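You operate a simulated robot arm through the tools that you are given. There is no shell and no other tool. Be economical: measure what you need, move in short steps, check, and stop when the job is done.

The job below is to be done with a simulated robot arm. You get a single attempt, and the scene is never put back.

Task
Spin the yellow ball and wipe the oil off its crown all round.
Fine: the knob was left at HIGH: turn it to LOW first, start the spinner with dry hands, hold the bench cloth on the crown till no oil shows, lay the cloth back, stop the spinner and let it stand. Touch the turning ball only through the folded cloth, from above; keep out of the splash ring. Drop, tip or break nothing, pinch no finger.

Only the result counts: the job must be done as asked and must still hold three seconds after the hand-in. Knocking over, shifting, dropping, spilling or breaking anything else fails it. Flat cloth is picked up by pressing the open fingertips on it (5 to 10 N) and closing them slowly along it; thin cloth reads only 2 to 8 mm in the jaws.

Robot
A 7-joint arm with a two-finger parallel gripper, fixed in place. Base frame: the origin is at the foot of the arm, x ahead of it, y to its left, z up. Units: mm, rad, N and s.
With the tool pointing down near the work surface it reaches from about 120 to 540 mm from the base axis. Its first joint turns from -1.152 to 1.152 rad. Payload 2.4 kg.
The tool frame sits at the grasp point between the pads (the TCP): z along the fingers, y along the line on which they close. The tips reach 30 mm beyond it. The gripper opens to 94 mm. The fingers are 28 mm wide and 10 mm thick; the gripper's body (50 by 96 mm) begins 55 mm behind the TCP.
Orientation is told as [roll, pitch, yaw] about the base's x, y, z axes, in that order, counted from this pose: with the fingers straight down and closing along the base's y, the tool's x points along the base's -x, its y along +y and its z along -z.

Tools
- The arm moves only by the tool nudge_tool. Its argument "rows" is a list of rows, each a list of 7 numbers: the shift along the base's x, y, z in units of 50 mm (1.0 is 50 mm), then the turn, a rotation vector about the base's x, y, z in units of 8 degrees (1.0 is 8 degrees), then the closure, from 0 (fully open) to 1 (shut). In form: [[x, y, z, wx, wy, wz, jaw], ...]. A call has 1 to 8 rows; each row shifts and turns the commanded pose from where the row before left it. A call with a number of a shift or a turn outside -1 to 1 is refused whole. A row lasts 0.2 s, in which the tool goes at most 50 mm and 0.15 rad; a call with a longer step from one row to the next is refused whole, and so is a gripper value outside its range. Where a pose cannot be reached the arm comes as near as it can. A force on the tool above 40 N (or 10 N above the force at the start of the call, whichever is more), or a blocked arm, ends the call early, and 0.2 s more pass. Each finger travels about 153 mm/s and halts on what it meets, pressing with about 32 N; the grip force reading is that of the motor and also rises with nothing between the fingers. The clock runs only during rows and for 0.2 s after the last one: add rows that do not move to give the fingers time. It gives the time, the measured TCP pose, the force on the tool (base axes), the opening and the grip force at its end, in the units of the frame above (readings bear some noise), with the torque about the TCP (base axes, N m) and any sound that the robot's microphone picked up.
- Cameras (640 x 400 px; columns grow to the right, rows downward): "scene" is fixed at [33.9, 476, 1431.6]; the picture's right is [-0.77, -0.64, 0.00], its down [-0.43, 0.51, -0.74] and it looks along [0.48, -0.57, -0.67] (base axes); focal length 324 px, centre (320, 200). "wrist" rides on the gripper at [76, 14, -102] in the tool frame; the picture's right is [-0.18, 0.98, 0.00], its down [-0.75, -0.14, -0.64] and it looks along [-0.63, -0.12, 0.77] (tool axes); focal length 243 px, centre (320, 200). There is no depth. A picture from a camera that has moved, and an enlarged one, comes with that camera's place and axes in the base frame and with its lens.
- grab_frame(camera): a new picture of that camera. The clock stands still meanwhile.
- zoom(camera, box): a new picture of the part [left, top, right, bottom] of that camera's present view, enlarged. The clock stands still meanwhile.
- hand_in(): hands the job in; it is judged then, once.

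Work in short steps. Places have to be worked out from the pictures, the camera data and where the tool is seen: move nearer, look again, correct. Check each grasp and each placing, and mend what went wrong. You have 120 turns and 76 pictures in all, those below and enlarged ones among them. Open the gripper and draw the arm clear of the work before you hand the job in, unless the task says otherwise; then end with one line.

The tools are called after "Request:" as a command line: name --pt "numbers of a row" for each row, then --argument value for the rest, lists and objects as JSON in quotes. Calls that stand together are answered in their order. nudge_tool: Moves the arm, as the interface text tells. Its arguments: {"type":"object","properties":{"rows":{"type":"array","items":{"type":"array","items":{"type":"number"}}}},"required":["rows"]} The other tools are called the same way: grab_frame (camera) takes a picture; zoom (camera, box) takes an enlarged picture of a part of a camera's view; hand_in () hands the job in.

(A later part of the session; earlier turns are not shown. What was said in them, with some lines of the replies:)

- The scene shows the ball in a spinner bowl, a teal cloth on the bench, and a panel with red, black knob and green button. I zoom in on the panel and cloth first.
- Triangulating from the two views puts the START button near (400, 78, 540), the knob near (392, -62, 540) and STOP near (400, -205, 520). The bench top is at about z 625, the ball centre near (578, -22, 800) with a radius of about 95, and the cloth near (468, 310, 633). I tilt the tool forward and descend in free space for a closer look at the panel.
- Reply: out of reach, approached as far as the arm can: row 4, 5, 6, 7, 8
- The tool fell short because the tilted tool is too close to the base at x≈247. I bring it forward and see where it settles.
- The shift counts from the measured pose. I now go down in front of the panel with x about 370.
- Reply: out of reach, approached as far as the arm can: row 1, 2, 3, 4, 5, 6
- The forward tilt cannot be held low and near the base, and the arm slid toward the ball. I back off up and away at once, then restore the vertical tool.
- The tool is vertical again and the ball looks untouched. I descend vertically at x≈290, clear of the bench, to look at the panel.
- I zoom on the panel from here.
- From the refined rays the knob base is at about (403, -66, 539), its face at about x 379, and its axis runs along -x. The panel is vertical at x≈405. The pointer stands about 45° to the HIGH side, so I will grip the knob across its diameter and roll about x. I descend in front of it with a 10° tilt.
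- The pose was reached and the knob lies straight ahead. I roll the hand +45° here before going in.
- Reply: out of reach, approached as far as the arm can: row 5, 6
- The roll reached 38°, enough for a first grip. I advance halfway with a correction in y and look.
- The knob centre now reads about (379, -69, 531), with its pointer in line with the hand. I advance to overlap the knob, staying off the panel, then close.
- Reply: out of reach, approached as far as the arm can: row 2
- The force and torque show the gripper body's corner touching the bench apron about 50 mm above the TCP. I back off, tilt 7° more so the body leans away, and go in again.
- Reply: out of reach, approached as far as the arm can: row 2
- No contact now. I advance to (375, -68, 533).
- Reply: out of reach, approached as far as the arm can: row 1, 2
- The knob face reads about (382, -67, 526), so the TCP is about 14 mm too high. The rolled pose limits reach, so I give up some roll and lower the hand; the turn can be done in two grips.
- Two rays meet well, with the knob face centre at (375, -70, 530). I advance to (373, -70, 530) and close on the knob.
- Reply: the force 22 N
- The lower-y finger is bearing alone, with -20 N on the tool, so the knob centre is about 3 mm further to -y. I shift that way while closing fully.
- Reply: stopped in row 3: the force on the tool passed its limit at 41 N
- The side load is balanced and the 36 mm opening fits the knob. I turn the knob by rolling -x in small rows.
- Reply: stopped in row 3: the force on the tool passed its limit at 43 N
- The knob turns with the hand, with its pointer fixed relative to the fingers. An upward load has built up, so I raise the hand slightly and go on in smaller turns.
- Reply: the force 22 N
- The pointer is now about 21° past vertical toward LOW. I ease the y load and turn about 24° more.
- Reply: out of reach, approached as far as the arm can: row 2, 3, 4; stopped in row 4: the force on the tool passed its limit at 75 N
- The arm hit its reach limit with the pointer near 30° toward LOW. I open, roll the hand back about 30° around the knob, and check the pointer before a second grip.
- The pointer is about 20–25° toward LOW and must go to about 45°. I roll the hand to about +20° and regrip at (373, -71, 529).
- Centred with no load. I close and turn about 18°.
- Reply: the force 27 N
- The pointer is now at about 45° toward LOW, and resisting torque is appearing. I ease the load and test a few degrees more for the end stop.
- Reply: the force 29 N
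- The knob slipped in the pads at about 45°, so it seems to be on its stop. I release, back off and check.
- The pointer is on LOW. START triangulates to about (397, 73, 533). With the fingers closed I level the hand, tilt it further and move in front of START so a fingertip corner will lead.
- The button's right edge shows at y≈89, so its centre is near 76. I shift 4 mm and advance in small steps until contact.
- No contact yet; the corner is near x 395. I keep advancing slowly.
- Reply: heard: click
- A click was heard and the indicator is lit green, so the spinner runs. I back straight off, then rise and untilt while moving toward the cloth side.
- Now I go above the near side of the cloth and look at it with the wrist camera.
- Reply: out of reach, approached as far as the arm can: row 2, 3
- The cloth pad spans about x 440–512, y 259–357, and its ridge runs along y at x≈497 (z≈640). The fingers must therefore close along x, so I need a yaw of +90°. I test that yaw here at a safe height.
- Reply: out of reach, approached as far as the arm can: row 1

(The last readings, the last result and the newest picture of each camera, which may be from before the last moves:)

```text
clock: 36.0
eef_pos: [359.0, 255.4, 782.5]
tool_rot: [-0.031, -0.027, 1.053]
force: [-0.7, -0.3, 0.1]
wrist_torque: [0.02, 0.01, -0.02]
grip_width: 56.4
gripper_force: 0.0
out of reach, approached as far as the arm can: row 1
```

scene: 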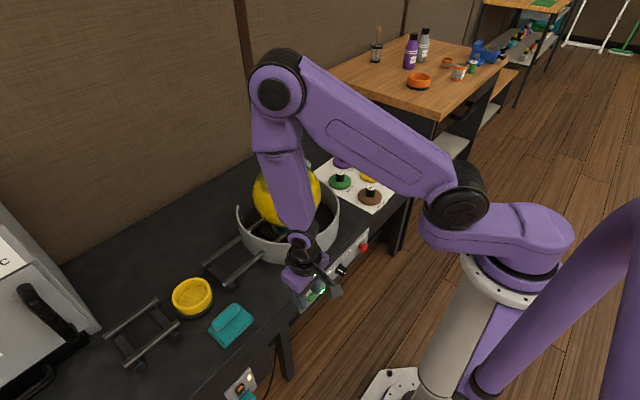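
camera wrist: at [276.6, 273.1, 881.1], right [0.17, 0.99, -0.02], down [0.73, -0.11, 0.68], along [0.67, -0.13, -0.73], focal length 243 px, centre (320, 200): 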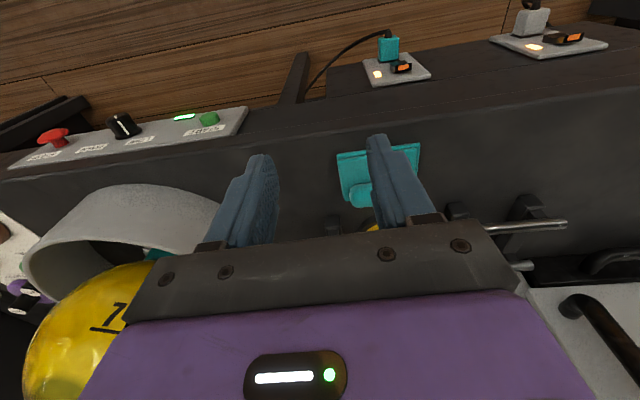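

Yaw works. I finish the yaw and add forward tilt while moving toward x=430.

Request:
nudge_tool --pt "0.2 -0.4 0 0 0 1 0.4" --pt "0.2 -0.4 0 0 0 1 0.4" --pt "0.3 -0.4 0 0 0 1 0.4" --pt "0.3 0 0 0.8 0 0.7 0.4" --pt "0.3 0 0 0.9 0 0 0.4" --pt "0.3 0 0 0.9 0 0 0.4" --pt "0.3 0 0 0.9 0 0 0.4" --pt "0 0 0 0 0 0 0.4"

Request:
grab_frame --camera "wrist"

Request:
grab_frame --camera "scene"

```text
clock: 37.8
eef_pos: [455.0, 196.1, 781.3]
tool_rot: [-0.024, -0.512, 1.567]
force: [-0.9, 0.8, -0.7]
wrist_torque: [-0.01, 0.0, 0.01]
grip_width: 56.4
gripper_force: 0.1
```

```text
37 pictures are left
camera wrist: at [436.5, 81.3, 832.6], right [-0.98, 0.18, 0.07], down [0.13, 0.34, 0.93], along [0.14, 0.92, -0.36], focal length 243 px, centre (320, 200)
```

wrist: 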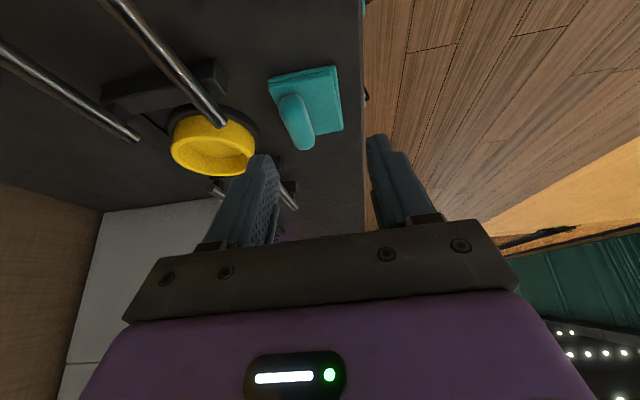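

```text
36 pictures are left
```

scene: 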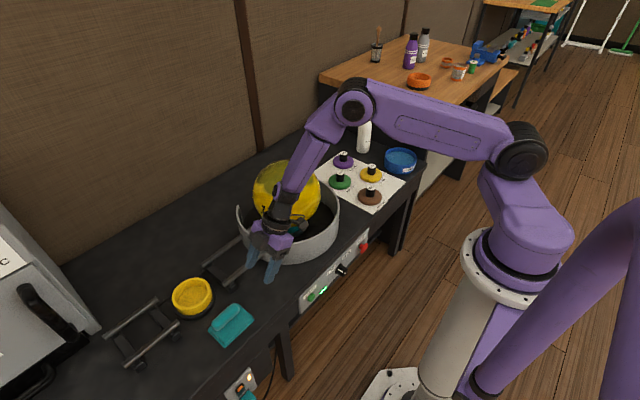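

The 29° tilt works, and the ridge centre reads about (492, 306, 642). I approach to just short of it and look again.

Request:
nudge_tool --pt "0.25 0.4 -0.4 0 0 0 0.45" --pt "0.25 0.4 -0.5 0 0 0 0.45" --pt "0.25 0.4 -0.5 0 0 0 0.45" --pt "0 0.2 -0.3 0 0 0 0.45" --pt "0 0 0 0 0 0 0.45"

Request:
grab_frame --camera "wrist"

Request:
zoom --camera "scene" --box '[150, 200, 350, 360]'

```text
clock: 39.0
eef_pos: [491.7, 266.2, 696.8]
tool_rot: [-0.023, -0.511, 1.564]
force: [0.9, -0.6, -0.9]
wrist_torque: [0.01, 0.02, -0.02]
grip_width: 51.7
gripper_force: 0.1
```

```text
35 pictures are left
camera wrist: at [473.2, 151.6, 748.9], right [-0.98, 0.18, 0.07], down [0.13, 0.34, 0.93], along [0.14, 0.92, -0.36], focal length 243 px, centre (320, 200)
```

wrist: 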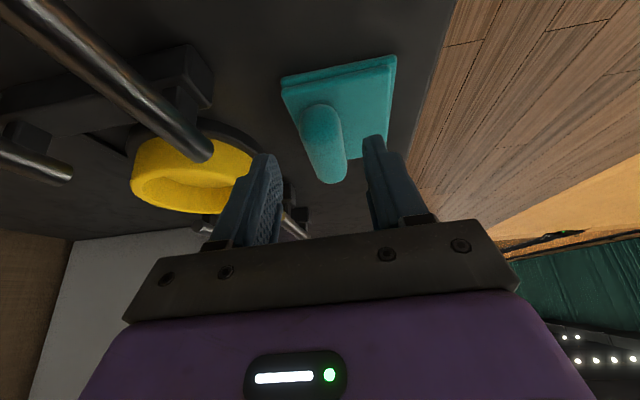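

```text
2.50 times, centred on (250, 280) of scene
camera zoom: at [33.9, 476.1, 1431.6], right [-0.77, -0.64, 0.0], down [-0.43, 0.51, -0.74], along [0.48, -0.57, -0.67], focal length 810 px, centre (495, 0)
```

zoom: 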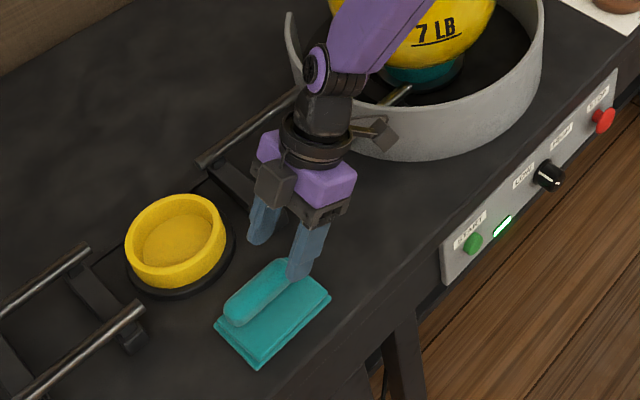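

The ridge axis now reads x≈488, y 265–350. I move to (488, 294, 672), just above the pad, watching force.

Request:
nudge_tool --pt "-0.07 0.28 -0.2 0 0 0 0.45" --pt "0 0.28 -0.2 0 0 0 0.45" --pt "0 0 -0.1 0 0 0 0.45" --pt "0 0 0 0 0 0 0.45"

Request:
grab_frame --camera "wrist"

```text
clock: 40.0
eef_pos: [488.1, 294.8, 673.3]
tool_rot: [-0.023, -0.512, 1.564]
force: [-0.3, 0.2, -0.2]
wrist_torque: [0.03, -0.01, 0.01]
grip_width: 51.7
gripper_force: 0.0
```

```text
33 pictures are left
camera wrist: at [470.7, 179.3, 725.0], right [-0.98, 0.18, 0.07], down [0.13, 0.34, 0.93], along [0.14, 0.92, -0.36], focal length 243 px, centre (320, 200)
```

wrist: 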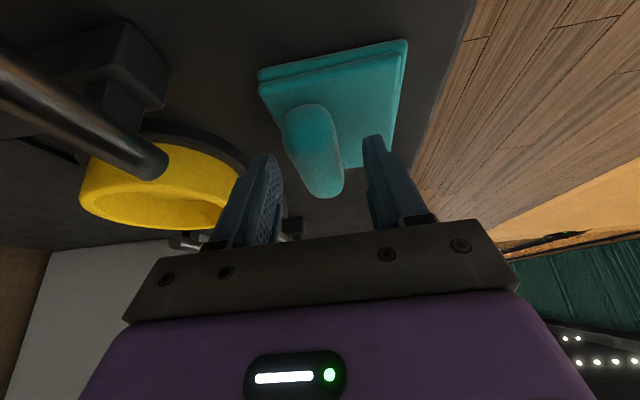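

The ridge is nicely straddled and about 2 mm to +x. I descend in 1.5 mm rows, looking for light contact.

Request:
nudge_tool --pt "0.04 0 -0.03 0 0 0 0.45" --pt "0 0 -0.03 0 0 0 0.45" --pt "0 0 -0.03 0 0 0 0.45" --pt "0 0 0 0 0 0 0.45"

```text
clock: 41.0
eef_pos: [491.4, 295.0, 667.5]
tool_rot: [-0.023, -0.51, 1.565]
force: [-1.4, -0.1, 0.4]
wrist_torque: [-0.01, 0.01, 0.02]
grip_width: 51.7
gripper_force: 0.1
```

Request:
nudge_tool --pt "0 0 -0.03 0 0 0 0.45" --pt "0 0 -0.03 0 0 0 0.45" --pt "0 0 0 0 0 0 0.45"

Request:
zoom --camera "scene" --box '[170, 250, 290, 350]'

```text
clock: 41.8
eef_pos: [491.9, 294.5, 666.7]
tool_rot: [-0.025, -0.514, 1.563]
force: [-3.9, -10.7, 31.0]
wrist_torque: [-0.25, 0.99, 0.26]
grip_width: 53.4
gripper_force: 1.4
```

```text
4.00 times, centred on (230, 300) of scene
camera zoom: at [33.4, 475.6, 1431.8], right [-0.77, -0.64, 0.0], down [-0.43, 0.51, -0.74], along [0.48, -0.57, -0.67], focal length 1297 px, centre (680, -200)
```

zoom: 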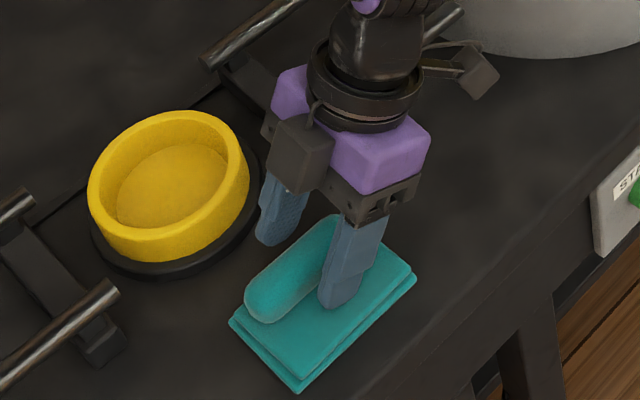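

The -x finger presses the pad with 31 N at z≈666.7. I raise about 1.5 mm and close slowly on the ridge.

Request:
nudge_tool --pt "0 0 0.035 0 0 0 0.45" --pt "0 0 0 0 0 0 0.52" --pt "0 0 0 0 0 0 0.6" --pt "0 0 0 0 0 0 0.68" --pt "0 0 0 0 0 0 0.74" --pt "0 0 0 0 0 0 0.8" --pt "0 0 0 0 0 0 0.86" --pt "0 0 0 0 0 0 0.86"

Request:
zoom --camera "scene" --box '[170, 250, 290, 350]'

```text
clock: 43.6
eef_pos: [492.3, 293.6, 666.2]
tool_rot: [-0.026, -0.51, 1.563]
force: [7.1, 0.7, 13.5]
wrist_torque: [-0.01, -0.01, -0.02]
grip_width: 31.0
gripper_force: 31.7
```

```text
4.00 times, centred on (230, 300) of scene
camera zoom: at [33.8, 475.9, 1431.6], right [-0.77, -0.64, 0.0], down [-0.43, 0.51, -0.74], along [0.48, -0.57, -0.67], focal length 1297 px, centre (680, -200)
```

zoom: 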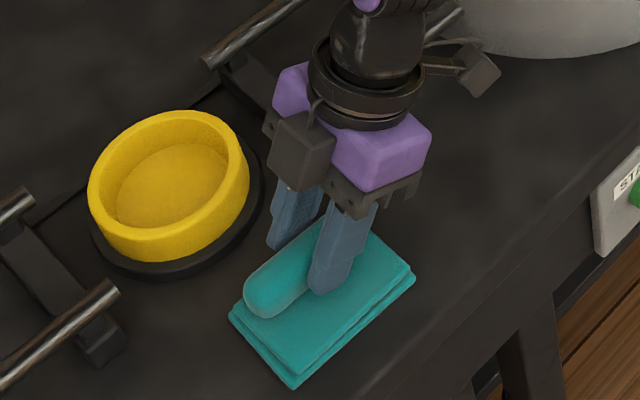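

The ridge is gripped at 31 mm with 32 N. For putting it back I note the pose (492.3, 293.6, 666.2), yaw 1.563, tilt 0.51. I lift 50 mm and check.

Request:
nudge_tool --pt "0 0 0 0 0 0 0.95" --pt "0 0 0.2 0 0 0 0.95" --pt "0 0 0.3 0 0 0 0.95" --pt "0 0 0.5 0 0 0 0.95" --pt "0 0 0 0 0 0 0.95"

Request:
zoom --camera "scene" --box '[150, 200, 350, 360]'

```text
clock: 44.8
eef_pos: [489.2, 295.4, 717.7]
tool_rot: [-0.022, -0.51, 1.565]
force: [-0.5, 0.2, -0.7]
wrist_torque: [-0.04, -0.01, -0.02]
grip_width: 31.1
gripper_force: 32.0
```

```text
2.50 times, centred on (250, 280) of scene
camera zoom: at [33.9, 476.0, 1431.6], right [-0.77, -0.64, 0.0], down [-0.43, 0.51, -0.74], along [0.48, -0.57, -0.67], focal length 810 px, centre (495, 0)
```

zoom: 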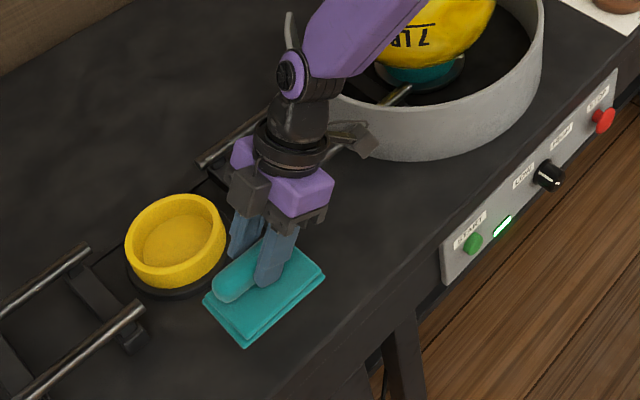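

The cloth is held rigidly and level with the pad intact. I carry it up and inward, turning the yaw back so the tool points forward with the pad level.

Request:
nudge_tool --pt "-0.2 -0.1 0.7 0 0 0 0.95" --pt "-0.3 -0.3 0.7 0 0 0 0.95" --pt "-0.3 -0.4 0.7 0 0 -1 0.95" --pt "-0.3 -0.4 0.7 0 0 -1 0.95" --pt "-0.2 -0.4 0.7 0 0 -1 0.95" --pt "-0.1 -0.4 0.7 0 0 -1 0.95" --pt "0 -0.4 0.5 0 0 -1 0.95" --pt "0 0 0 0 0 -1 0.95"

Request:
grab_frame --camera "scene"

```text
clock: 46.6
eef_pos: [419.6, 174.6, 952.1]
tool_rot: [-0.024, -0.513, 0.725]
force: [-0.1, 0.0, -0.6]
wrist_torque: [-0.01, 0.01, -0.02]
grip_width: 31.0
gripper_force: 32.3
```

```text
29 pictures are left
```

scene: 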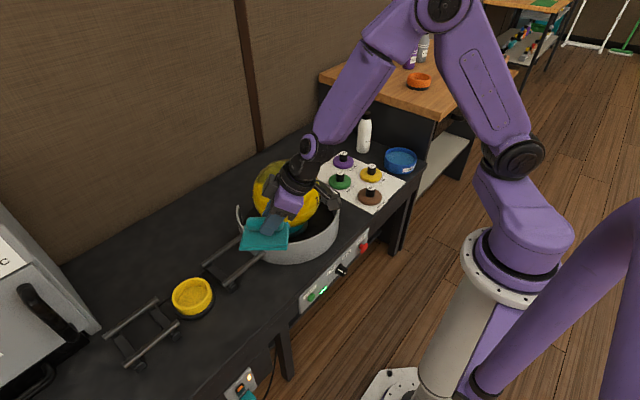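

Reach is good at this height. I finish the yaw and move toward the ball's near side at pad-bottom height of about 915.

Request:
nudge_tool --pt "0.1 -0.7 0.1 0 0 -1 0.95" --pt "0.2 -0.7 0.1 0 0 -1 0.95" --pt "0.3 -0.7 0 0 0 -1 0.95" --pt "0.3 -0.7 0 0 0 -1 0.95" --pt "0.4 -0.7 0 0 0 -1 0.95" --pt "0.4 -0.6 0 0 0 -0.2 0.95" --pt "0 0 0 0 0 0 0.95"

Request:
grab_frame --camera "wrist"

Request:
zoom --camera "scene" --box '[200, 100, 400, 280]'

```text
clock: 48.2
eef_pos: [505.9, -28.8, 962.7]
tool_rot: [-0.023, -0.512, -0.001]
force: [-0.5, 0.5, 1.2]
wrist_torque: [-0.02, -0.03, -0.01]
grip_width: 31.3
gripper_force: 31.4
```

```text
28 pictures are left
camera wrist: at [389.4, -11.8, 1014.3], right [0.17, 0.98, 0.07], down [0.34, -0.13, 0.93], along [0.92, -0.14, -0.36], focal length 243 px, centre (320, 200)
```

wrist: 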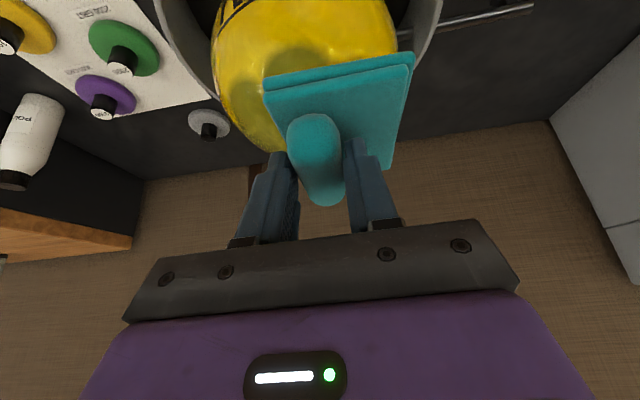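

```text
2.22 times, centred on (300, 190) of scene
camera zoom: at [33.9, 476.0, 1431.6], right [-0.77, -0.64, 0.0], down [-0.43, 0.51, -0.74], along [0.48, -0.57, -0.67], focal length 720 px, centre (364, 222)
```

zoom: 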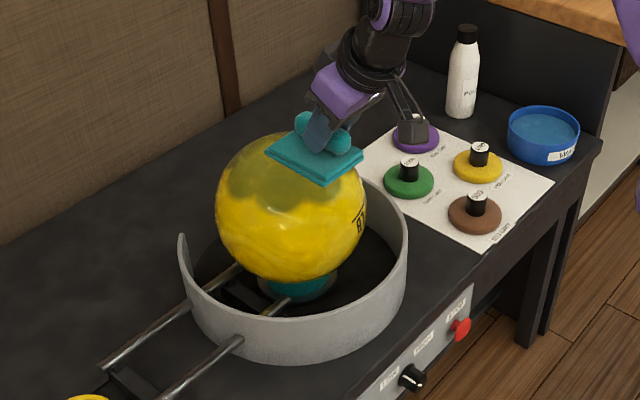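

The ball centre is about (612, -50, 766) with its crown near z 872. I move the pad centre over the crown, TCP about (598, -65), still above it.

Request:
nudge_tool --pt "0.6 -0.2 0 0 0 0 0.95" --pt "0.6 -0.2 0 0 0 0 0.95" --pt "0.6 -0.2 -0.1 0 0 0 0.95" --pt "0 -0.1 -0.1 0 0 0 0.95" --pt "0 0 0 0 0 0 0.95"

Request:
zoom --camera "scene" --box '[200, 100, 400, 280]'

```text
clock: 49.4
eef_pos: [595.0, -64.4, 952.1]
tool_rot: [-0.021, -0.513, 0.002]
force: [-0.1, 0.0, -0.5]
wrist_torque: [0.01, 0.02, 0.0]
grip_width: 31.1
gripper_force: 31.8
```

```text
2.22 times, centred on (300, 190) of scene
camera zoom: at [33.9, 476.0, 1431.6], right [-0.77, -0.64, 0.0], down [-0.43, 0.51, -0.74], along [0.48, -0.57, -0.67], focal length 720 px, centre (364, 222)
```

zoom: 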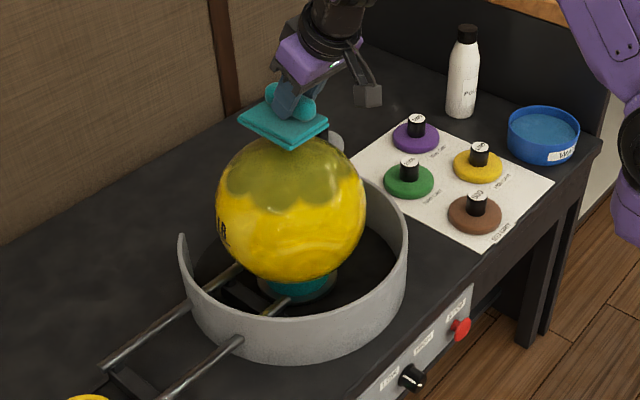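

The pad is just above the crown and slightly to the far side. I pull it back 8 mm and lower in steps until light contact.

Request:
nudge_tool --pt "-0.16 0.06 -0.2 0 0 0 0.95" --pt "0 0 -0.2 0 0 0 0.95" --pt "0 0 -0.1 0 0 0 0.95" --pt "0 0 -0.06 0 0 0 0.95" --pt "0 0 -0.04 0 0 0 0.95" --pt "0 0 0 0 0 0 0.95"

```text
clock: 50.8
eef_pos: [588.0, -62.8, 922.9]
tool_rot: [-0.023, -0.512, 0.001]
force: [-0.6, -0.4, 0.0]
wrist_torque: [0.0, 0.02, -0.04]
grip_width: 31.1
gripper_force: 31.9
```

Request:
nudge_tool --pt "0 0 -0.04 0 0 0 0.95" --pt "0 0 -0.04 0 0 0 0.95" --pt "0 0 -0.04 0 0 0 0.95" --pt "0 0 0 0 0 0 0.95"

Request:
zoom --camera "scene" --box '[220, 120, 360, 240]'

```text
clock: 51.8
eef_pos: [588.4, -60.9, 916.2]
tool_rot: [-0.023, -0.515, 0.003]
force: [-0.1, 4.6, 13.3]
wrist_torque: [0.36, -0.34, 0.18]
grip_width: 31.1
gripper_force: 32.1
```

```text
3.33 times, centred on (290, 180) of scene
camera zoom: at [33.6, 476.2, 1431.5], right [-0.77, -0.64, 0.0], down [-0.43, 0.51, -0.74], along [0.48, -0.57, -0.67], focal length 1081 px, centre (420, 267)
```

zoom: 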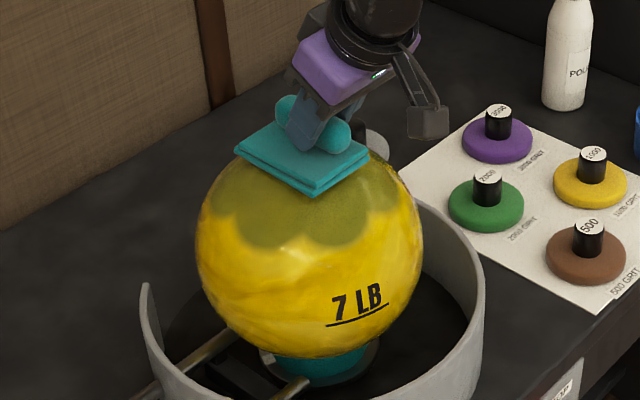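

Contact is 13 N, and the torque puts it at about (613, -47, 875), the crown. I hold while the ball turns, then look at the oil.

Request:
nudge_tool --pt "0 0 0 0 0 0 0.95" --pt "0 0 0 0 0 0 0.95" --pt "0 0 0 0 0 0 0.95" --pt "0 0 0 0 0 0 0.95" --pt "0 0 0 0 0 0 0.95" --pt "0 0 0 0 0 0 0.95" --pt "0 0 0 0 0 0 0.95" --pt "0 0 0 0 0 0 0.95"

Request:
nudge_tool --pt "0 0 0 0 0 0 0.95" --pt "0 0 0 0 0 0 0.95" --pt "0 0 0 0 0 0 0.95" --pt "0 0 0 0 0 0 0.95" --pt "0 0 0 0 0 0 0.95" --pt "0 0 0 0 0 0 0.95" --pt "0 0 0 0 0 0 0.95" --pt "0 0 0 0 0 0 0.95"

Request:
zoom --camera "scene" --box '[220, 120, 360, 240]'

```text
clock: 53.6
eef_pos: [588.8, -65.1, 916.8]
tool_rot: [-0.026, -0.517, -0.007]
force: [2.2, -7.0, 18.6]
wrist_torque: [-0.08, -0.48, -0.11]
grip_width: 31.1
gripper_force: 31.9
```

```text
clock: 55.4
eef_pos: [588.1, -62.3, 915.2]
tool_rot: [-0.022, -0.51, 0.002]
force: [-5.4, -0.7, 26.2]
wrist_torque: [0.33, -0.27, 0.14]
grip_width: 31.0
gripper_force: 31.6
```

```text
3.33 times, centred on (290, 180) of scene
camera zoom: at [33.2, 476.1, 1431.6], right [-0.77, -0.64, 0.0], down [-0.43, 0.51, -0.74], along [0.48, -0.57, -0.67], focal length 1081 px, centre (420, 267)
```

zoom: 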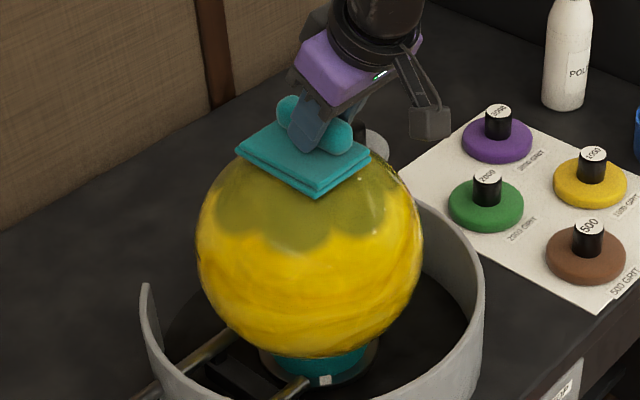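

The force rose to 26 N, so I ease up 1 mm and hold longer.

Request:
nudge_tool --pt "0 0 0.02 0 0 0 0.95" --pt "0 0 0 0 0 0 0.95" --pt "0 0 0 0 0 0 0.95" --pt "0 0 0 0 0 0 0.95" --pt "0 0 0 0 0 0 0.95" --pt "0 0 0 0 0 0 0.95" --pt "0 0 0 0 0 0 0.95" --pt "0 0 0 0 0 0 0.95"

Request:
nudge_tool --pt "0 0 0 0 0 0 0.95" --pt "0 0 0 0 0 0 0.95" --pt "0 0 0 0 0 0 0.95" --pt "0 0 0 0 0 0 0.95" --pt "0 0 0 0 0 0 0.95" --pt "0 0 0 0 0 0 0.95" --pt "0 0 0 0 0 0 0.95" --pt "0 0 0 0 0 0 0.95"

Request:
zoom --camera "scene" --box '[220, 120, 360, 240]'

```text
clock: 57.2
eef_pos: [587.5, -61.4, 917.5]
tool_rot: [-0.022, -0.511, 0.001]
force: [1.5, 0.3, 2.1]
wrist_torque: [0.01, -0.09, 0.04]
grip_width: 30.8
gripper_force: 31.7
```

```text
clock: 59.0
eef_pos: [588.6, -63.0, 916.4]
tool_rot: [-0.022, -0.51, -0.001]
force: [0.3, -0.1, 1.3]
wrist_torque: [-0.01, -0.02, -0.01]
grip_width: 31.0
gripper_force: 32.0
```

```text
3.33 times, centred on (290, 180) of scene
camera zoom: at [33.9, 476.0, 1431.6], right [-0.77, -0.64, 0.0], down [-0.43, 0.51, -0.74], along [0.48, -0.57, -0.67], focal length 1081 px, centre (420, 267)
```

zoom: 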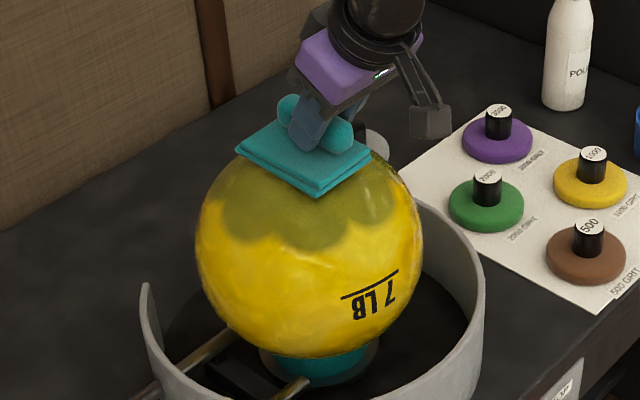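

Contact had become too light at 1–2 N. I press 0.7 mm deeper and hold again.

Request:
nudge_tool --pt "0 0 -0.02 0 0 0 0.95" --pt "0 0 0 0 0 0 0.95" --pt "0 0 0 0 0 0 0.95" --pt "0 0 0 0 0 0 0.95" --pt "0 0 0 0 0 0 0.95" --pt "0 0 0 0 0 0 0.95" --pt "0 0 0 0 0 0 0.95" --pt "0 0 0 0 0 0 0.95"

Request:
nudge_tool --pt "0 0 0 0 0 0 0.95" --pt "0 0 0 0 0 0 0.95" --pt "0 0 0 0 0 0 0.95" --pt "0 0 0 0 0 0 0.95" --pt "0 0 0 0 0 0 0.95" --pt "0 0 0 0 0 0 0.95" --pt "0 0 0 0 0 0 0.95" --pt "0 0 0 0 0 0 0.95"

Request:
nudge_tool --pt "0 0 0 0 0 0 0.95" --pt "0 0 0 0 0 0 0.95" --pt "0 0 0 0 0 0 0.95" --pt "0 0 0 0 0 0 0.95" --pt "0 0 0 0 0 0 0.95" --pt "0 0 0 0 0 0 0.95" --pt "0 0 0 0 0 0 0.95" --pt "0 0 0 0 0 0 0.95"

Request:
zoom --camera "scene" --box '[220, 120, 360, 240]'

```text
clock: 60.8
eef_pos: [587.7, -63.3, 916.7]
tool_rot: [-0.023, -0.513, 0.0]
force: [-4.0, -0.6, 16.6]
wrist_torque: [0.23, -0.21, 0.13]
grip_width: 30.9
gripper_force: 32.2
```

```text
clock: 62.6
eef_pos: [588.2, -61.5, 916.7]
tool_rot: [-0.023, -0.516, 0.001]
force: [3.8, -1.9, 12.4]
wrist_torque: [0.03, -0.45, -0.05]
grip_width: 31.1
gripper_force: 32.3
```

```text
clock: 64.4
eef_pos: [586.2, -62.3, 916.3]
tool_rot: [-0.023, -0.513, 0.001]
force: [-10.6, -5.9, 27.3]
wrist_torque: [0.23, -0.07, 0.11]
grip_width: 31.1
gripper_force: 31.6
```

```text
3.33 times, centred on (290, 180) of scene
camera zoom: at [33.0, 476.0, 1431.6], right [-0.77, -0.64, 0.0], down [-0.43, 0.51, -0.74], along [0.48, -0.57, -0.67], focal length 1081 px, centre (420, 267)
```

zoom: 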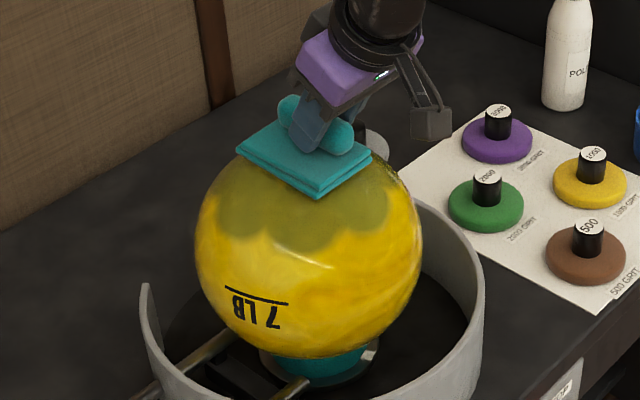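

The lobes lower on the cap (down to about 45° from the pole) are not reached by a flat pad on the very top. I lift slightly, tilt the pad 22° more so it lies tangent on the near shoulder of the crown, and lower again.

Request:
nudge_tool --pt "0 0 0.3 0 0 0 0.95" --pt "-0.29 0 0 0 -0.92 0 0.95" --pt "-0.29 0 0 0 -0.92 0 0.95" --pt "-0.28 0 0 0 -0.91 0 0.95" --pt "0 0 0 0 0 0 0.95"

Request:
zoom --camera "scene" --box '[220, 120, 360, 240]'

```text
clock: 65.6
eef_pos: [545.5, -62.4, 928.5]
tool_rot: [-0.023, -0.895, 0.0]
force: [-0.1, 0.4, -1.2]
wrist_torque: [-0.04, -0.01, 0.04]
grip_width: 30.7
gripper_force: 31.9
```

```text
3.33 times, centred on (290, 180) of scene
camera zoom: at [33.9, 476.0, 1431.6], right [-0.77, -0.64, 0.0], down [-0.43, 0.51, -0.74], along [0.48, -0.57, -0.67], focal length 1081 px, centre (420, 267)
```

zoom: 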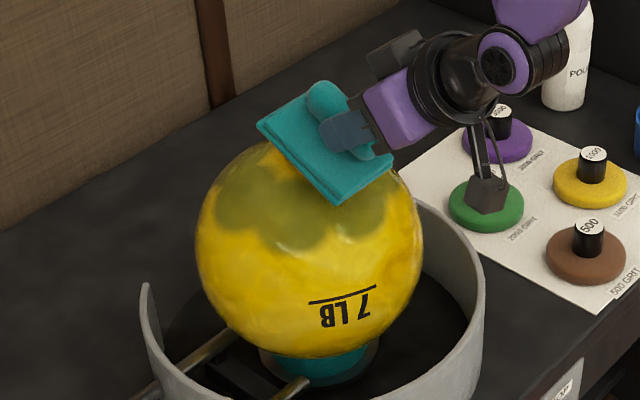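

The top is now clean yellow, so wiping works; only the lower lobes are left. I lower the tilted pad onto the shoulder.

Request:
nudge_tool --pt "0 0 -0.25 0 0 0 0.95" --pt "0 0 -0.15 0 0 0 0.95" --pt "0 0 -0.06 0 0 0 0.95" --pt "0 0 -0.04 0 0 0 0.95" --pt "0 0 0 0 0 0 0.95"

```text
clock: 66.8
eef_pos: [544.9, -63.6, 906.1]
tool_rot: [-0.021, -0.896, 0.001]
force: [0.4, -0.1, -0.4]
wrist_torque: [0.01, 0.01, 0.03]
grip_width: 31.1
gripper_force: 32.4
```

Request:
nudge_tool --pt "0 0 -0.04 0 0 0 0.95" --pt "0 0 -0.03 0 0 0 0.95" --pt "0 0 -0.03 0 0 0 0.95" --pt "0 0 0 0 0 0 0.95"

```text
clock: 67.6
eef_pos: [546.1, -67.1, 903.1]
tool_rot: [-0.023, -0.91, -0.009]
force: [-5.0, -1.9, 4.4]
wrist_torque: [0.04, 0.05, 0.04]
grip_width: 31.3
gripper_force: 32.2
stopped in row 4: the force on the tool passed its limit at 47 N (the readings are from after the stop); the commanded pose is now the measured one
```

Contact was found, now at about 6 N after a brief spike. I hold here for several turns.

Request:
nudge_tool --pt "0 0 0 0 0 0 0.95" --pt "0 0 0 0 0 0 0.95" --pt "0 0 0 0 0 0 0.95" --pt "0 0 0 0 0 0 0.95" --pt "0 0 0 0 0 0 0.95" --pt "0 0 0 0 0 0 0.95" --pt "0 0 0 0 0 0 0.95" --pt "0 0 0 0 0 0 0.95"

Request:
nudge_tool --pt "0 0 0 0 0 0 0.95" --pt "0 0 0 0 0 0 0.95" --pt "0 0 0 0 0 0 0.95" --pt "0 0 0 0 0 0 0.95" --pt "0 0 0 0 0 0 0.95" --pt "0 0 0 0 0 0 0.95" --pt "0 0 0 0 0 0 0.95" --pt "0 0 0 0 0 0 0.95"

Request:
zoom --camera "scene" --box '[220, 120, 360, 240]'

```text
clock: 69.4
eef_pos: [546.6, -66.4, 903.5]
tool_rot: [-0.023, -0.909, -0.01]
force: [-3.5, -2.4, 7.6]
wrist_torque: [0.04, 0.08, 0.02]
grip_width: 30.8
gripper_force: 32.2
```

```text
clock: 71.2
eef_pos: [547.6, -67.0, 903.3]
tool_rot: [-0.023, -0.908, -0.008]
force: [-0.3, -0.9, -0.7]
wrist_torque: [-0.01, -0.02, -0.02]
grip_width: 31.0
gripper_force: 32.7
```

```text
3.33 times, centred on (290, 180) of scene
camera zoom: at [33.9, 476.0, 1431.6], right [-0.77, -0.64, 0.0], down [-0.43, 0.51, -0.74], along [0.48, -0.57, -0.67], focal length 1081 px, centre (420, 267)
```

zoom: 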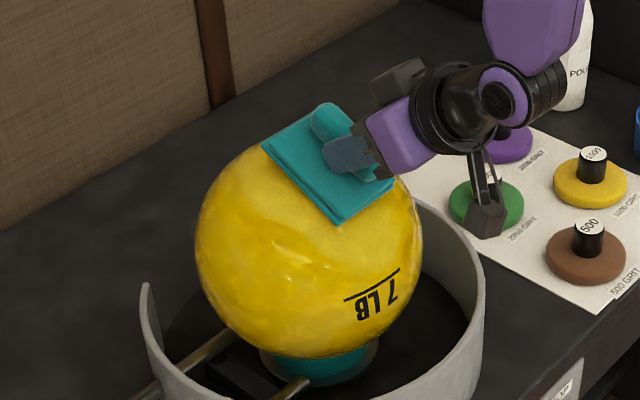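

All visible oil is gone. I lift off and check the crown at a few turn phases.

Request:
nudge_tool --pt "-0.1 0 0.4 0 0 0 0.95" --pt "-0.3 0 0.6 0 0 0 0.95" --pt "-0.5 0 0.5 0 0 0 0.95" --pt "-0.5 0.2 0.2 0 0 0 0.95"

Request:
zoom --camera "scene" --box '[220, 120, 360, 240]'

Request:
nudge_tool --pt "0 0 0 0 0 0 0.95" --pt "0 0 0 0 0 0 0.95"

Request:
zoom --camera "scene" --box '[220, 120, 360, 240]'

```text
clock: 72.2
eef_pos: [476.6, -56.1, 988.4]
tool_rot: [-0.024, -0.907, -0.007]
force: [0.0, -0.4, -0.8]
wrist_torque: [0.0, 0.01, -0.01]
grip_width: 30.7
gripper_force: 31.8
```

```text
3.33 times, centred on (290, 180) of scene
camera zoom: at [33.9, 476.1, 1431.6], right [-0.77, -0.64, 0.0], down [-0.43, 0.51, -0.74], along [0.48, -0.57, -0.67], focal length 1081 px, centre (420, 267)
```

zoom: 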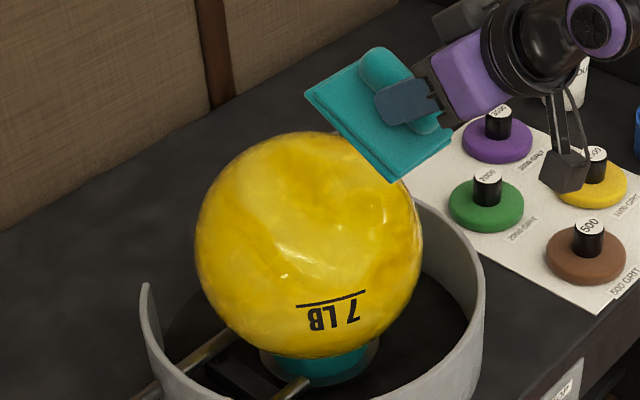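

```text
clock: 72.8
eef_pos: [477.7, -57.9, 988.0]
tool_rot: [-0.024, -0.909, -0.009]
force: [-0.2, -0.2, -0.5]
wrist_torque: [0.0, 0.05, -0.02]
grip_width: 30.8
gripper_force: 31.7
```

```text
3.33 times, centred on (290, 180) of scene
camera zoom: at [33.9, 476.0, 1431.6], right [-0.77, -0.64, 0.0], down [-0.43, 0.51, -0.74], along [0.48, -0.57, -0.67], focal length 1081 px, centre (420, 267)
```

zoom: 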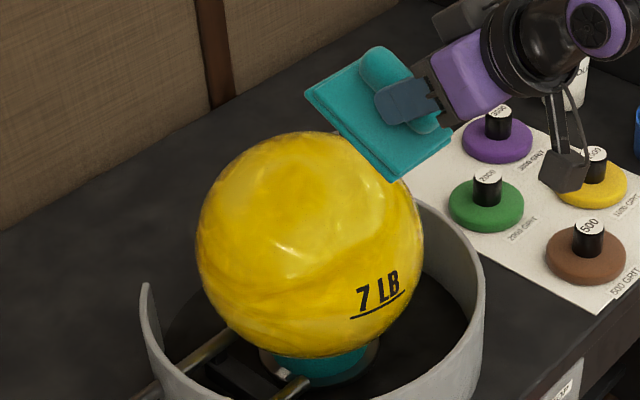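

The crown is clean in both phases. I carry the cloth back along the reverse path, restoring the 29° tilt and then the yaw.

Request:
nudge_tool --pt "-0.14 0.45 0 0 0.95 0 0.95" --pt "-0.14 0.45 0 0 0.95 0 0.95" --pt "-0.14 0.45 0 0 0.94 0 0.95" --pt "-0.14 0.66 -0.14 0 0 1 0.95" --pt "-0.14 0.66 -0.14 0 0 1 0.95" --pt "-0.14 0.66 -0.14 0 0 1 0.95" --pt "-0.14 0.66 -0.14 0 0 1 0.95" --pt "-0.14 0.66 -0.14 0 0 1 0.95"

Request:
zoom --camera "scene" --box '[150, 120, 350, 280]'

```text
clock: 74.6
eef_pos: [421.5, 177.5, 953.9]
tool_rot: [-0.025, -0.513, 0.693]
force: [0.0, -0.3, -0.6]
wrist_torque: [-0.01, 0.0, -0.02]
grip_width: 30.9
gripper_force: 31.9
```

```text
2.50 times, centred on (250, 200) of scene
camera zoom: at [33.9, 476.0, 1431.6], right [-0.77, -0.64, 0.0], down [-0.43, 0.51, -0.74], along [0.48, -0.57, -0.67], focal length 810 px, centre (495, 200)
```

zoom: 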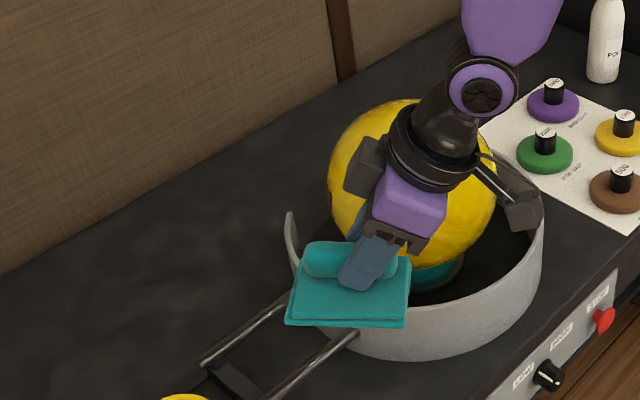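

Request:
nudge_tool --pt "0 0.3 -0.2 0 0 1 0.95" --pt "0 0.4 -0.5 0 0 1 0.95" --pt "0.1 0.4 -0.6 0 0 1 0.95" --pt "0.25 0.4 -0.6 0 0 1 0.95" --pt "0.3 0.4 -0.7 0 0 1 0.95" --pt "0.3 0.3 -0.7 0 0 1 0.95" --pt "0.3 0.14 -0.7 0 0 0.24 0.95" --pt "0.1 0 -0.6 0 0 0 0.95"

```text
clock: 76.4
eef_pos: [488.8, 292.6, 723.5]
tool_rot: [-0.027, -0.514, 1.565]
force: [0.1, -0.3, 0.2]
wrist_torque: [-0.01, 0.0, 0.0]
grip_width: 30.8
gripper_force: 31.6
```

The hand is above the cloth's old place. I lower to 5 mm above the resting height.

Request:
nudge_tool --pt "0.02 0.04 -0.5 0 0 0 0.95" --pt "0 0 -0.4 0 0 0 0.95" --pt "0 0 -0.08 0 0 0 0.95" --pt "0 0 0 0 0 0 0.95"

Request:
zoom --camera "scene" --box '[150, 200, 350, 360]'

```text
clock: 77.4
eef_pos: [489.7, 294.9, 674.8]
tool_rot: [-0.027, -0.513, 1.565]
force: [0.1, 0.5, 0.3]
wrist_torque: [0.01, -0.02, 0.0]
grip_width: 31.1
gripper_force: 32.0
```

```text
2.50 times, centred on (250, 280) of scene
camera zoom: at [33.9, 476.0, 1431.6], right [-0.77, -0.64, 0.0], down [-0.43, 0.51, -0.74], along [0.48, -0.57, -0.67], focal length 810 px, centre (495, 0)
```

zoom: 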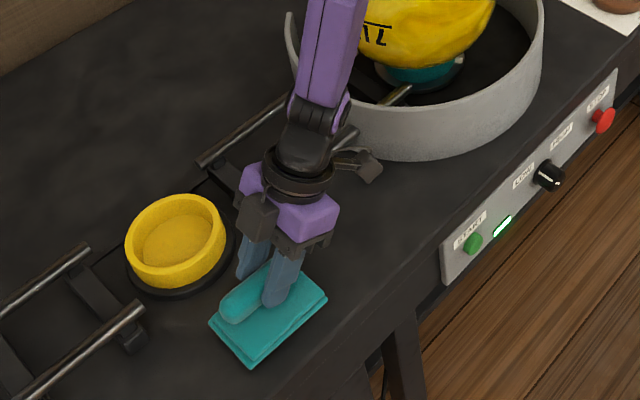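

Request:
nudge_tool --pt "0 0 -0.06 0 0 0 0.95" --pt "0 0 -0.03 0 0 0 0.95" --pt "0 0 -0.03 0 0 0 0.95" --pt "0 0 -0.02 0 0 0 0.95" --pt "0 0 0 0 0 0 0.95"

```text
clock: 78.6
eef_pos: [490.2, 296.1, 668.3]
tool_rot: [-0.027, -0.513, 1.564]
force: [0.4, 0.1, 7.3]
wrist_torque: [-0.27, 0.42, 0.05]
grip_width: 31.0
gripper_force: 31.8
```

The cloth is down with 7 N. I open gently to the earlier width and check before lifting.

Request:
nudge_tool --pt "0 0 -0.01 0 0 0 0.66" --pt "0 0 0 0 0 0 0.6" --pt "0 0 0 0 0 0 0.52" --pt "0 0 0 0 0 0 0.46" --pt "0 0 0.06 0 0 0 0.46" --pt "0 -0.1 0.2 0 0 0 0.46" --pt "0 -0.3 0.5 0 0 0 0.46" --pt "0 -0.3 0.6 0 0 0 0.46"

Request:
zoom --camera "scene" --box '[150, 200, 350, 360]'

```text
clock: 80.4
eef_pos: [488.1, 258.5, 734.1]
tool_rot: [-0.027, -0.512, 1.562]
force: [-0.4, -0.6, -0.2]
wrist_torque: [0.0, -0.02, -0.01]
grip_width: 50.9
gripper_force: 0.0
```

```text
2.50 times, centred on (250, 280) of scene
camera zoom: at [33.9, 476.1, 1431.6], right [-0.77, -0.64, 0.0], down [-0.43, 0.51, -0.74], along [0.48, -0.57, -0.67], focal length 810 px, centre (495, 0)
```

zoom: 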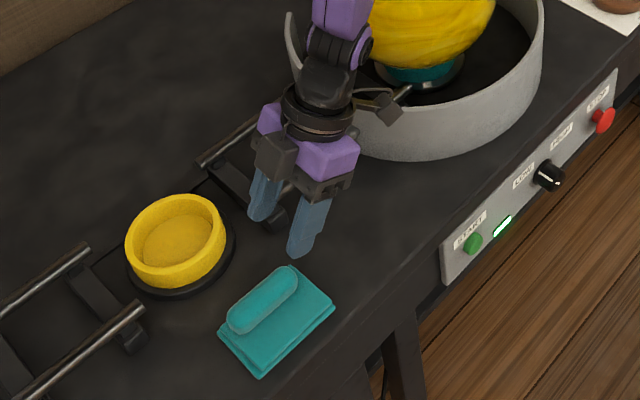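

The cloth lies flat near its old place and was released cleanly. I retreat inward and up, closing the fingers and unwinding the yaw on the way to STOP.

Request:
nudge_tool --pt "-0.3 -0.3 0.6 0 0 0 0.46" --pt "-0.5 -0.4 0.5 0 0 -1 0.6" --pt "-0.5 -0.4 0.3 0 0 -1 0.8" --pt "-0.5 -0.4 0.1 0 0 -1 1" --pt "-0.5 -0.4 0 0 0 -1 1" --pt "-0.4 -0.4 0 0 0 -1 1" --pt "-0.3 -0.5 0 0 0 -1 1" --pt "0 -0.5 0 0 0 -1 1"

```text
clock: 82.2
eef_pos: [338.9, 94.9, 811.5]
tool_rot: [-0.026, -0.514, 0.581]
force: [0.8, 0.9, -0.3]
wrist_torque: [0.0, 0.02, -0.01]
grip_width: 0.1
gripper_force: 31.9
```

Request:
nudge_tool --pt "0 -0.7 -0.2 0 0 -1 1" --pt "0 -0.7 -0.2 0 0 -1 1" --pt "0 -0.7 -0.2 0 0 -1 1" --pt "0 -0.7 -0.2 0 0 -1 1" --pt "0 -0.7 -0.4 0 0 -0.16 1" --pt "0 -0.7 -0.5 0 0.3 0 1" --pt "0 -0.7 -0.6 0 0.3 0 1" --pt "0 -0.7 -0.7 0 0 0 1"

Request:
grab_frame --camera "wrist"

```text
clock: 84.0
eef_pos: [339.6, -185.0, 661.0]
tool_rot: [-0.027, -0.428, 0.006]
force: [-0.7, 0.6, -0.3]
wrist_torque: [0.01, -0.01, 0.02]
grip_width: 0.1
gripper_force: 32.6
```

```text
14 pictures are left
camera wrist: at [227.5, -167.2, 722.5], right [0.17, 0.98, 0.05], down [0.42, -0.12, 0.9], along [0.89, -0.13, -0.43], focal length 243 px, centre (320, 200)
```

wrist: 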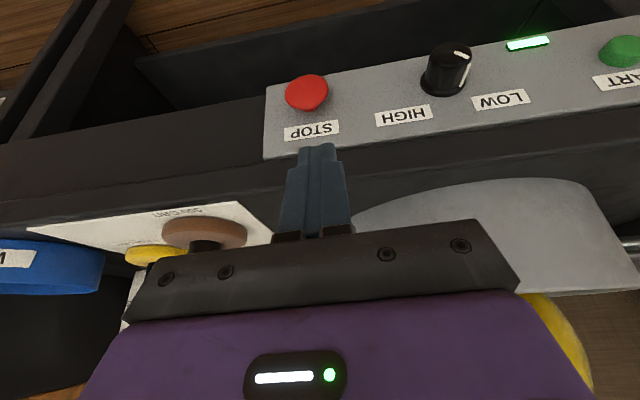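

STOP's face is at about (384, -199, 530). I descend in front of it to z≈552, keeping the fingertip about 20 mm clear.

Request:
nudge_tool --pt "-0.16 -0.14 -0.7 0 0 0 1" --pt "0 -0.14 -0.7 0 0 0 1" --pt "0 0 -0.7 0 0 0 1" --pt "0 0 -0.08 0 0 0 1" --pt "0 0 0 0 0 0 1"

Request:
grab_frame --camera "wrist"

```text
clock: 85.2
eef_pos: [330.7, -197.1, 550.6]
tool_rot: [-0.026, -0.429, 0.006]
force: [-0.4, 0.0, -0.9]
wrist_torque: [-0.02, 0.0, 0.02]
grip_width: 0.2
gripper_force: 31.6
```

```text
13 pictures are left
camera wrist: at [218.9, -180.1, 611.5], right [0.17, 0.98, 0.05], down [0.42, -0.12, 0.9], along [0.89, -0.13, -0.43], focal length 243 px, centre (320, 200)
```

wrist: 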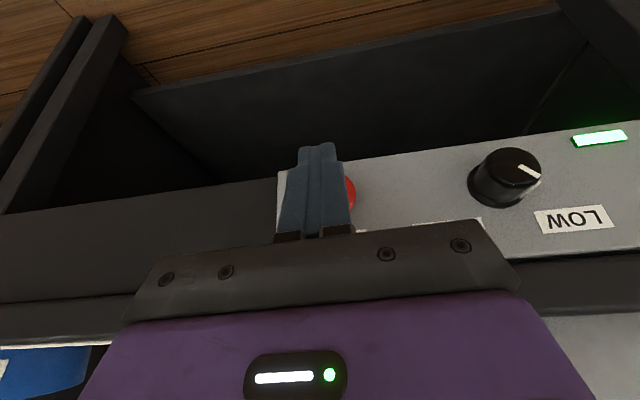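

STOP is right behind the fingertip, with its centre at y≈-198. I advance, then press in small steps.

Request:
nudge_tool --pt "0.3 0 0.02 0 0 0 1" --pt "0.14 0 0 0 0 0 1" --pt "0.06 0 0 0 0 0 1" --pt "0.06 0 0 0 0 0 1" --pt "0 0 0 0 0 0 1"

```text
clock: 86.4
eef_pos: [360.0, -198.6, 552.8]
tool_rot: [-0.026, -0.43, 0.004]
force: [0.2, -0.2, 1.5]
wrist_torque: [-0.03, -0.03, -0.01]
grip_width: 0.0
gripper_force: 31.9
```

Request:
nudge_tool --pt "0.06 0 0 0 0 0 1" --pt "0.06 0 0 0 0 0 1" --pt "0.06 0 0 0 0 0 1" --pt "0 0 0 0 0 0 1"

```text
clock: 87.4
eef_pos: [366.5, -198.2, 553.0]
tool_rot: [-0.025, -0.426, 0.003]
force: [-5.8, 1.6, -1.7]
wrist_torque: [0.07, 0.14, -0.03]
grip_width: 0.2
gripper_force: 32.1
heard: click
```

A click was heard with 6 N of contact, so I back off and check the indicator and the ball.

Request:
nudge_tool --pt "-0.5 0 0 0 0 0 1" --pt "-0.5 0 0 0 0 0 1" --pt "0 0 0 0 0 0 1" --pt "0 0 0 0 0 0 1"

Request:
grab_frame --camera "scene"

```text
clock: 88.4
eef_pos: [318.8, -197.8, 553.2]
tool_rot: [-0.026, -0.429, 0.006]
force: [0.3, -0.4, -1.1]
wrist_torque: [0.03, 0.01, 0.03]
grip_width: 0.0
gripper_force: 32.1
```

```text
12 pictures are left
```

scene: 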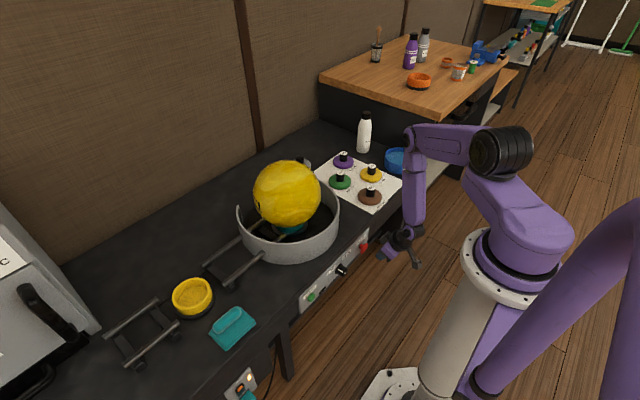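

The indicator is off. I open the gripper and raise the arm clear while the ball coasts down.

Request:
nudge_tool --pt "0 0.2 0.6 0 0.5 0 0.6" --pt "0 0.3 0.7 0 0.8 0 0.2" --pt "0 0.3 0.7 0 0.8 0 0" --pt "-0.1 0.3 0.7 0 0.8 0 0" --pt "-0.1 0.3 0.7 0 0 0 0" --pt "0 0.2 0.7 0 0 0 0" --pt "0 0.2 0.7 0 0 0 0" --pt "0 0 0 0 0 0 0"

Request:
zoom --camera "scene" --box '[200, 120, 400, 320]'

Request:
nudge_tool --pt "0 0 0.2 0 0 0 0" --pt "0 0 0 0 0 0 0" --pt "0 0 0 0 0 0 0" --pt "0 0 0 0 0 0 0" --pt "0 0 0 0 0 0 0"

Request:
zoom --camera "scene" --box '[200, 120, 400, 320]'

```text
clock: 90.2
eef_pos: [308.1, -109.0, 792.5]
tool_rot: [-0.026, -0.024, 0.004]
force: [-0.6, 0.0, -0.3]
wrist_torque: [-0.01, 0.01, 0.01]
grip_width: 93.9
gripper_force: 0.1
```

```text
2.00 times, centred on (300, 220) of scene
camera zoom: at [33.9, 476.1, 1431.6], right [-0.77, -0.64, 0.0], down [-0.43, 0.51, -0.74], along [0.48, -0.57, -0.67], focal length 648 px, centre (360, 160)
```

zoom: 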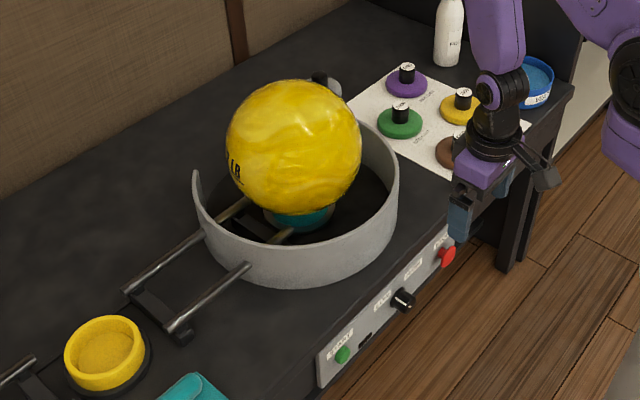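

```text
clock: 91.4
eef_pos: [307.5, -109.0, 803.4]
tool_rot: [-0.024, -0.024, 0.004]
force: [1.8, -0.1, 0.5]
wrist_torque: [0.01, 0.03, 0.01]
grip_width: 93.9
gripper_force: 0.0
```

```text
2.00 times, centred on (300, 220) of scene
camera zoom: at [33.9, 476.0, 1431.6], right [-0.77, -0.64, 0.0], down [-0.43, 0.51, -0.74], along [0.48, -0.57, -0.67], focal length 648 px, centre (360, 160)
```

zoom: 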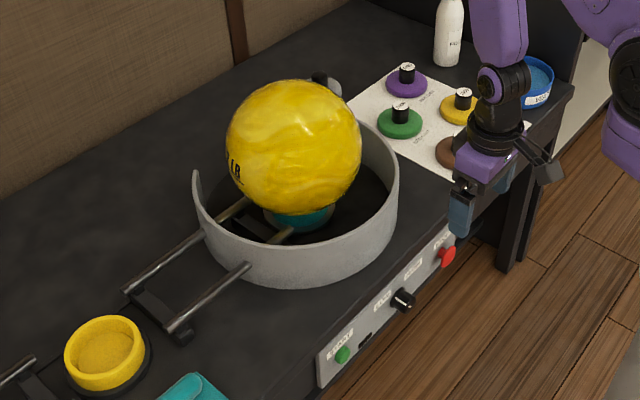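

The ball stands still and shows no oil at any phase seen. The indicator is off, the knob is on LOW, the cloth is back, and the arm is clear with the gripper open.

Request:
hand_in

```text
The job is handed in.
```

The job is handed in: I turned the knob to LOW, spun the yellow ball, wiped its crown until no oil showed, laid the cloth back about 15 mm from where it was, and stopped the spinner with the ball standing still; the force limit tripped a few times on the way, up to 75 N at the knob and a brief 47 N spike through the cloth on the ball.
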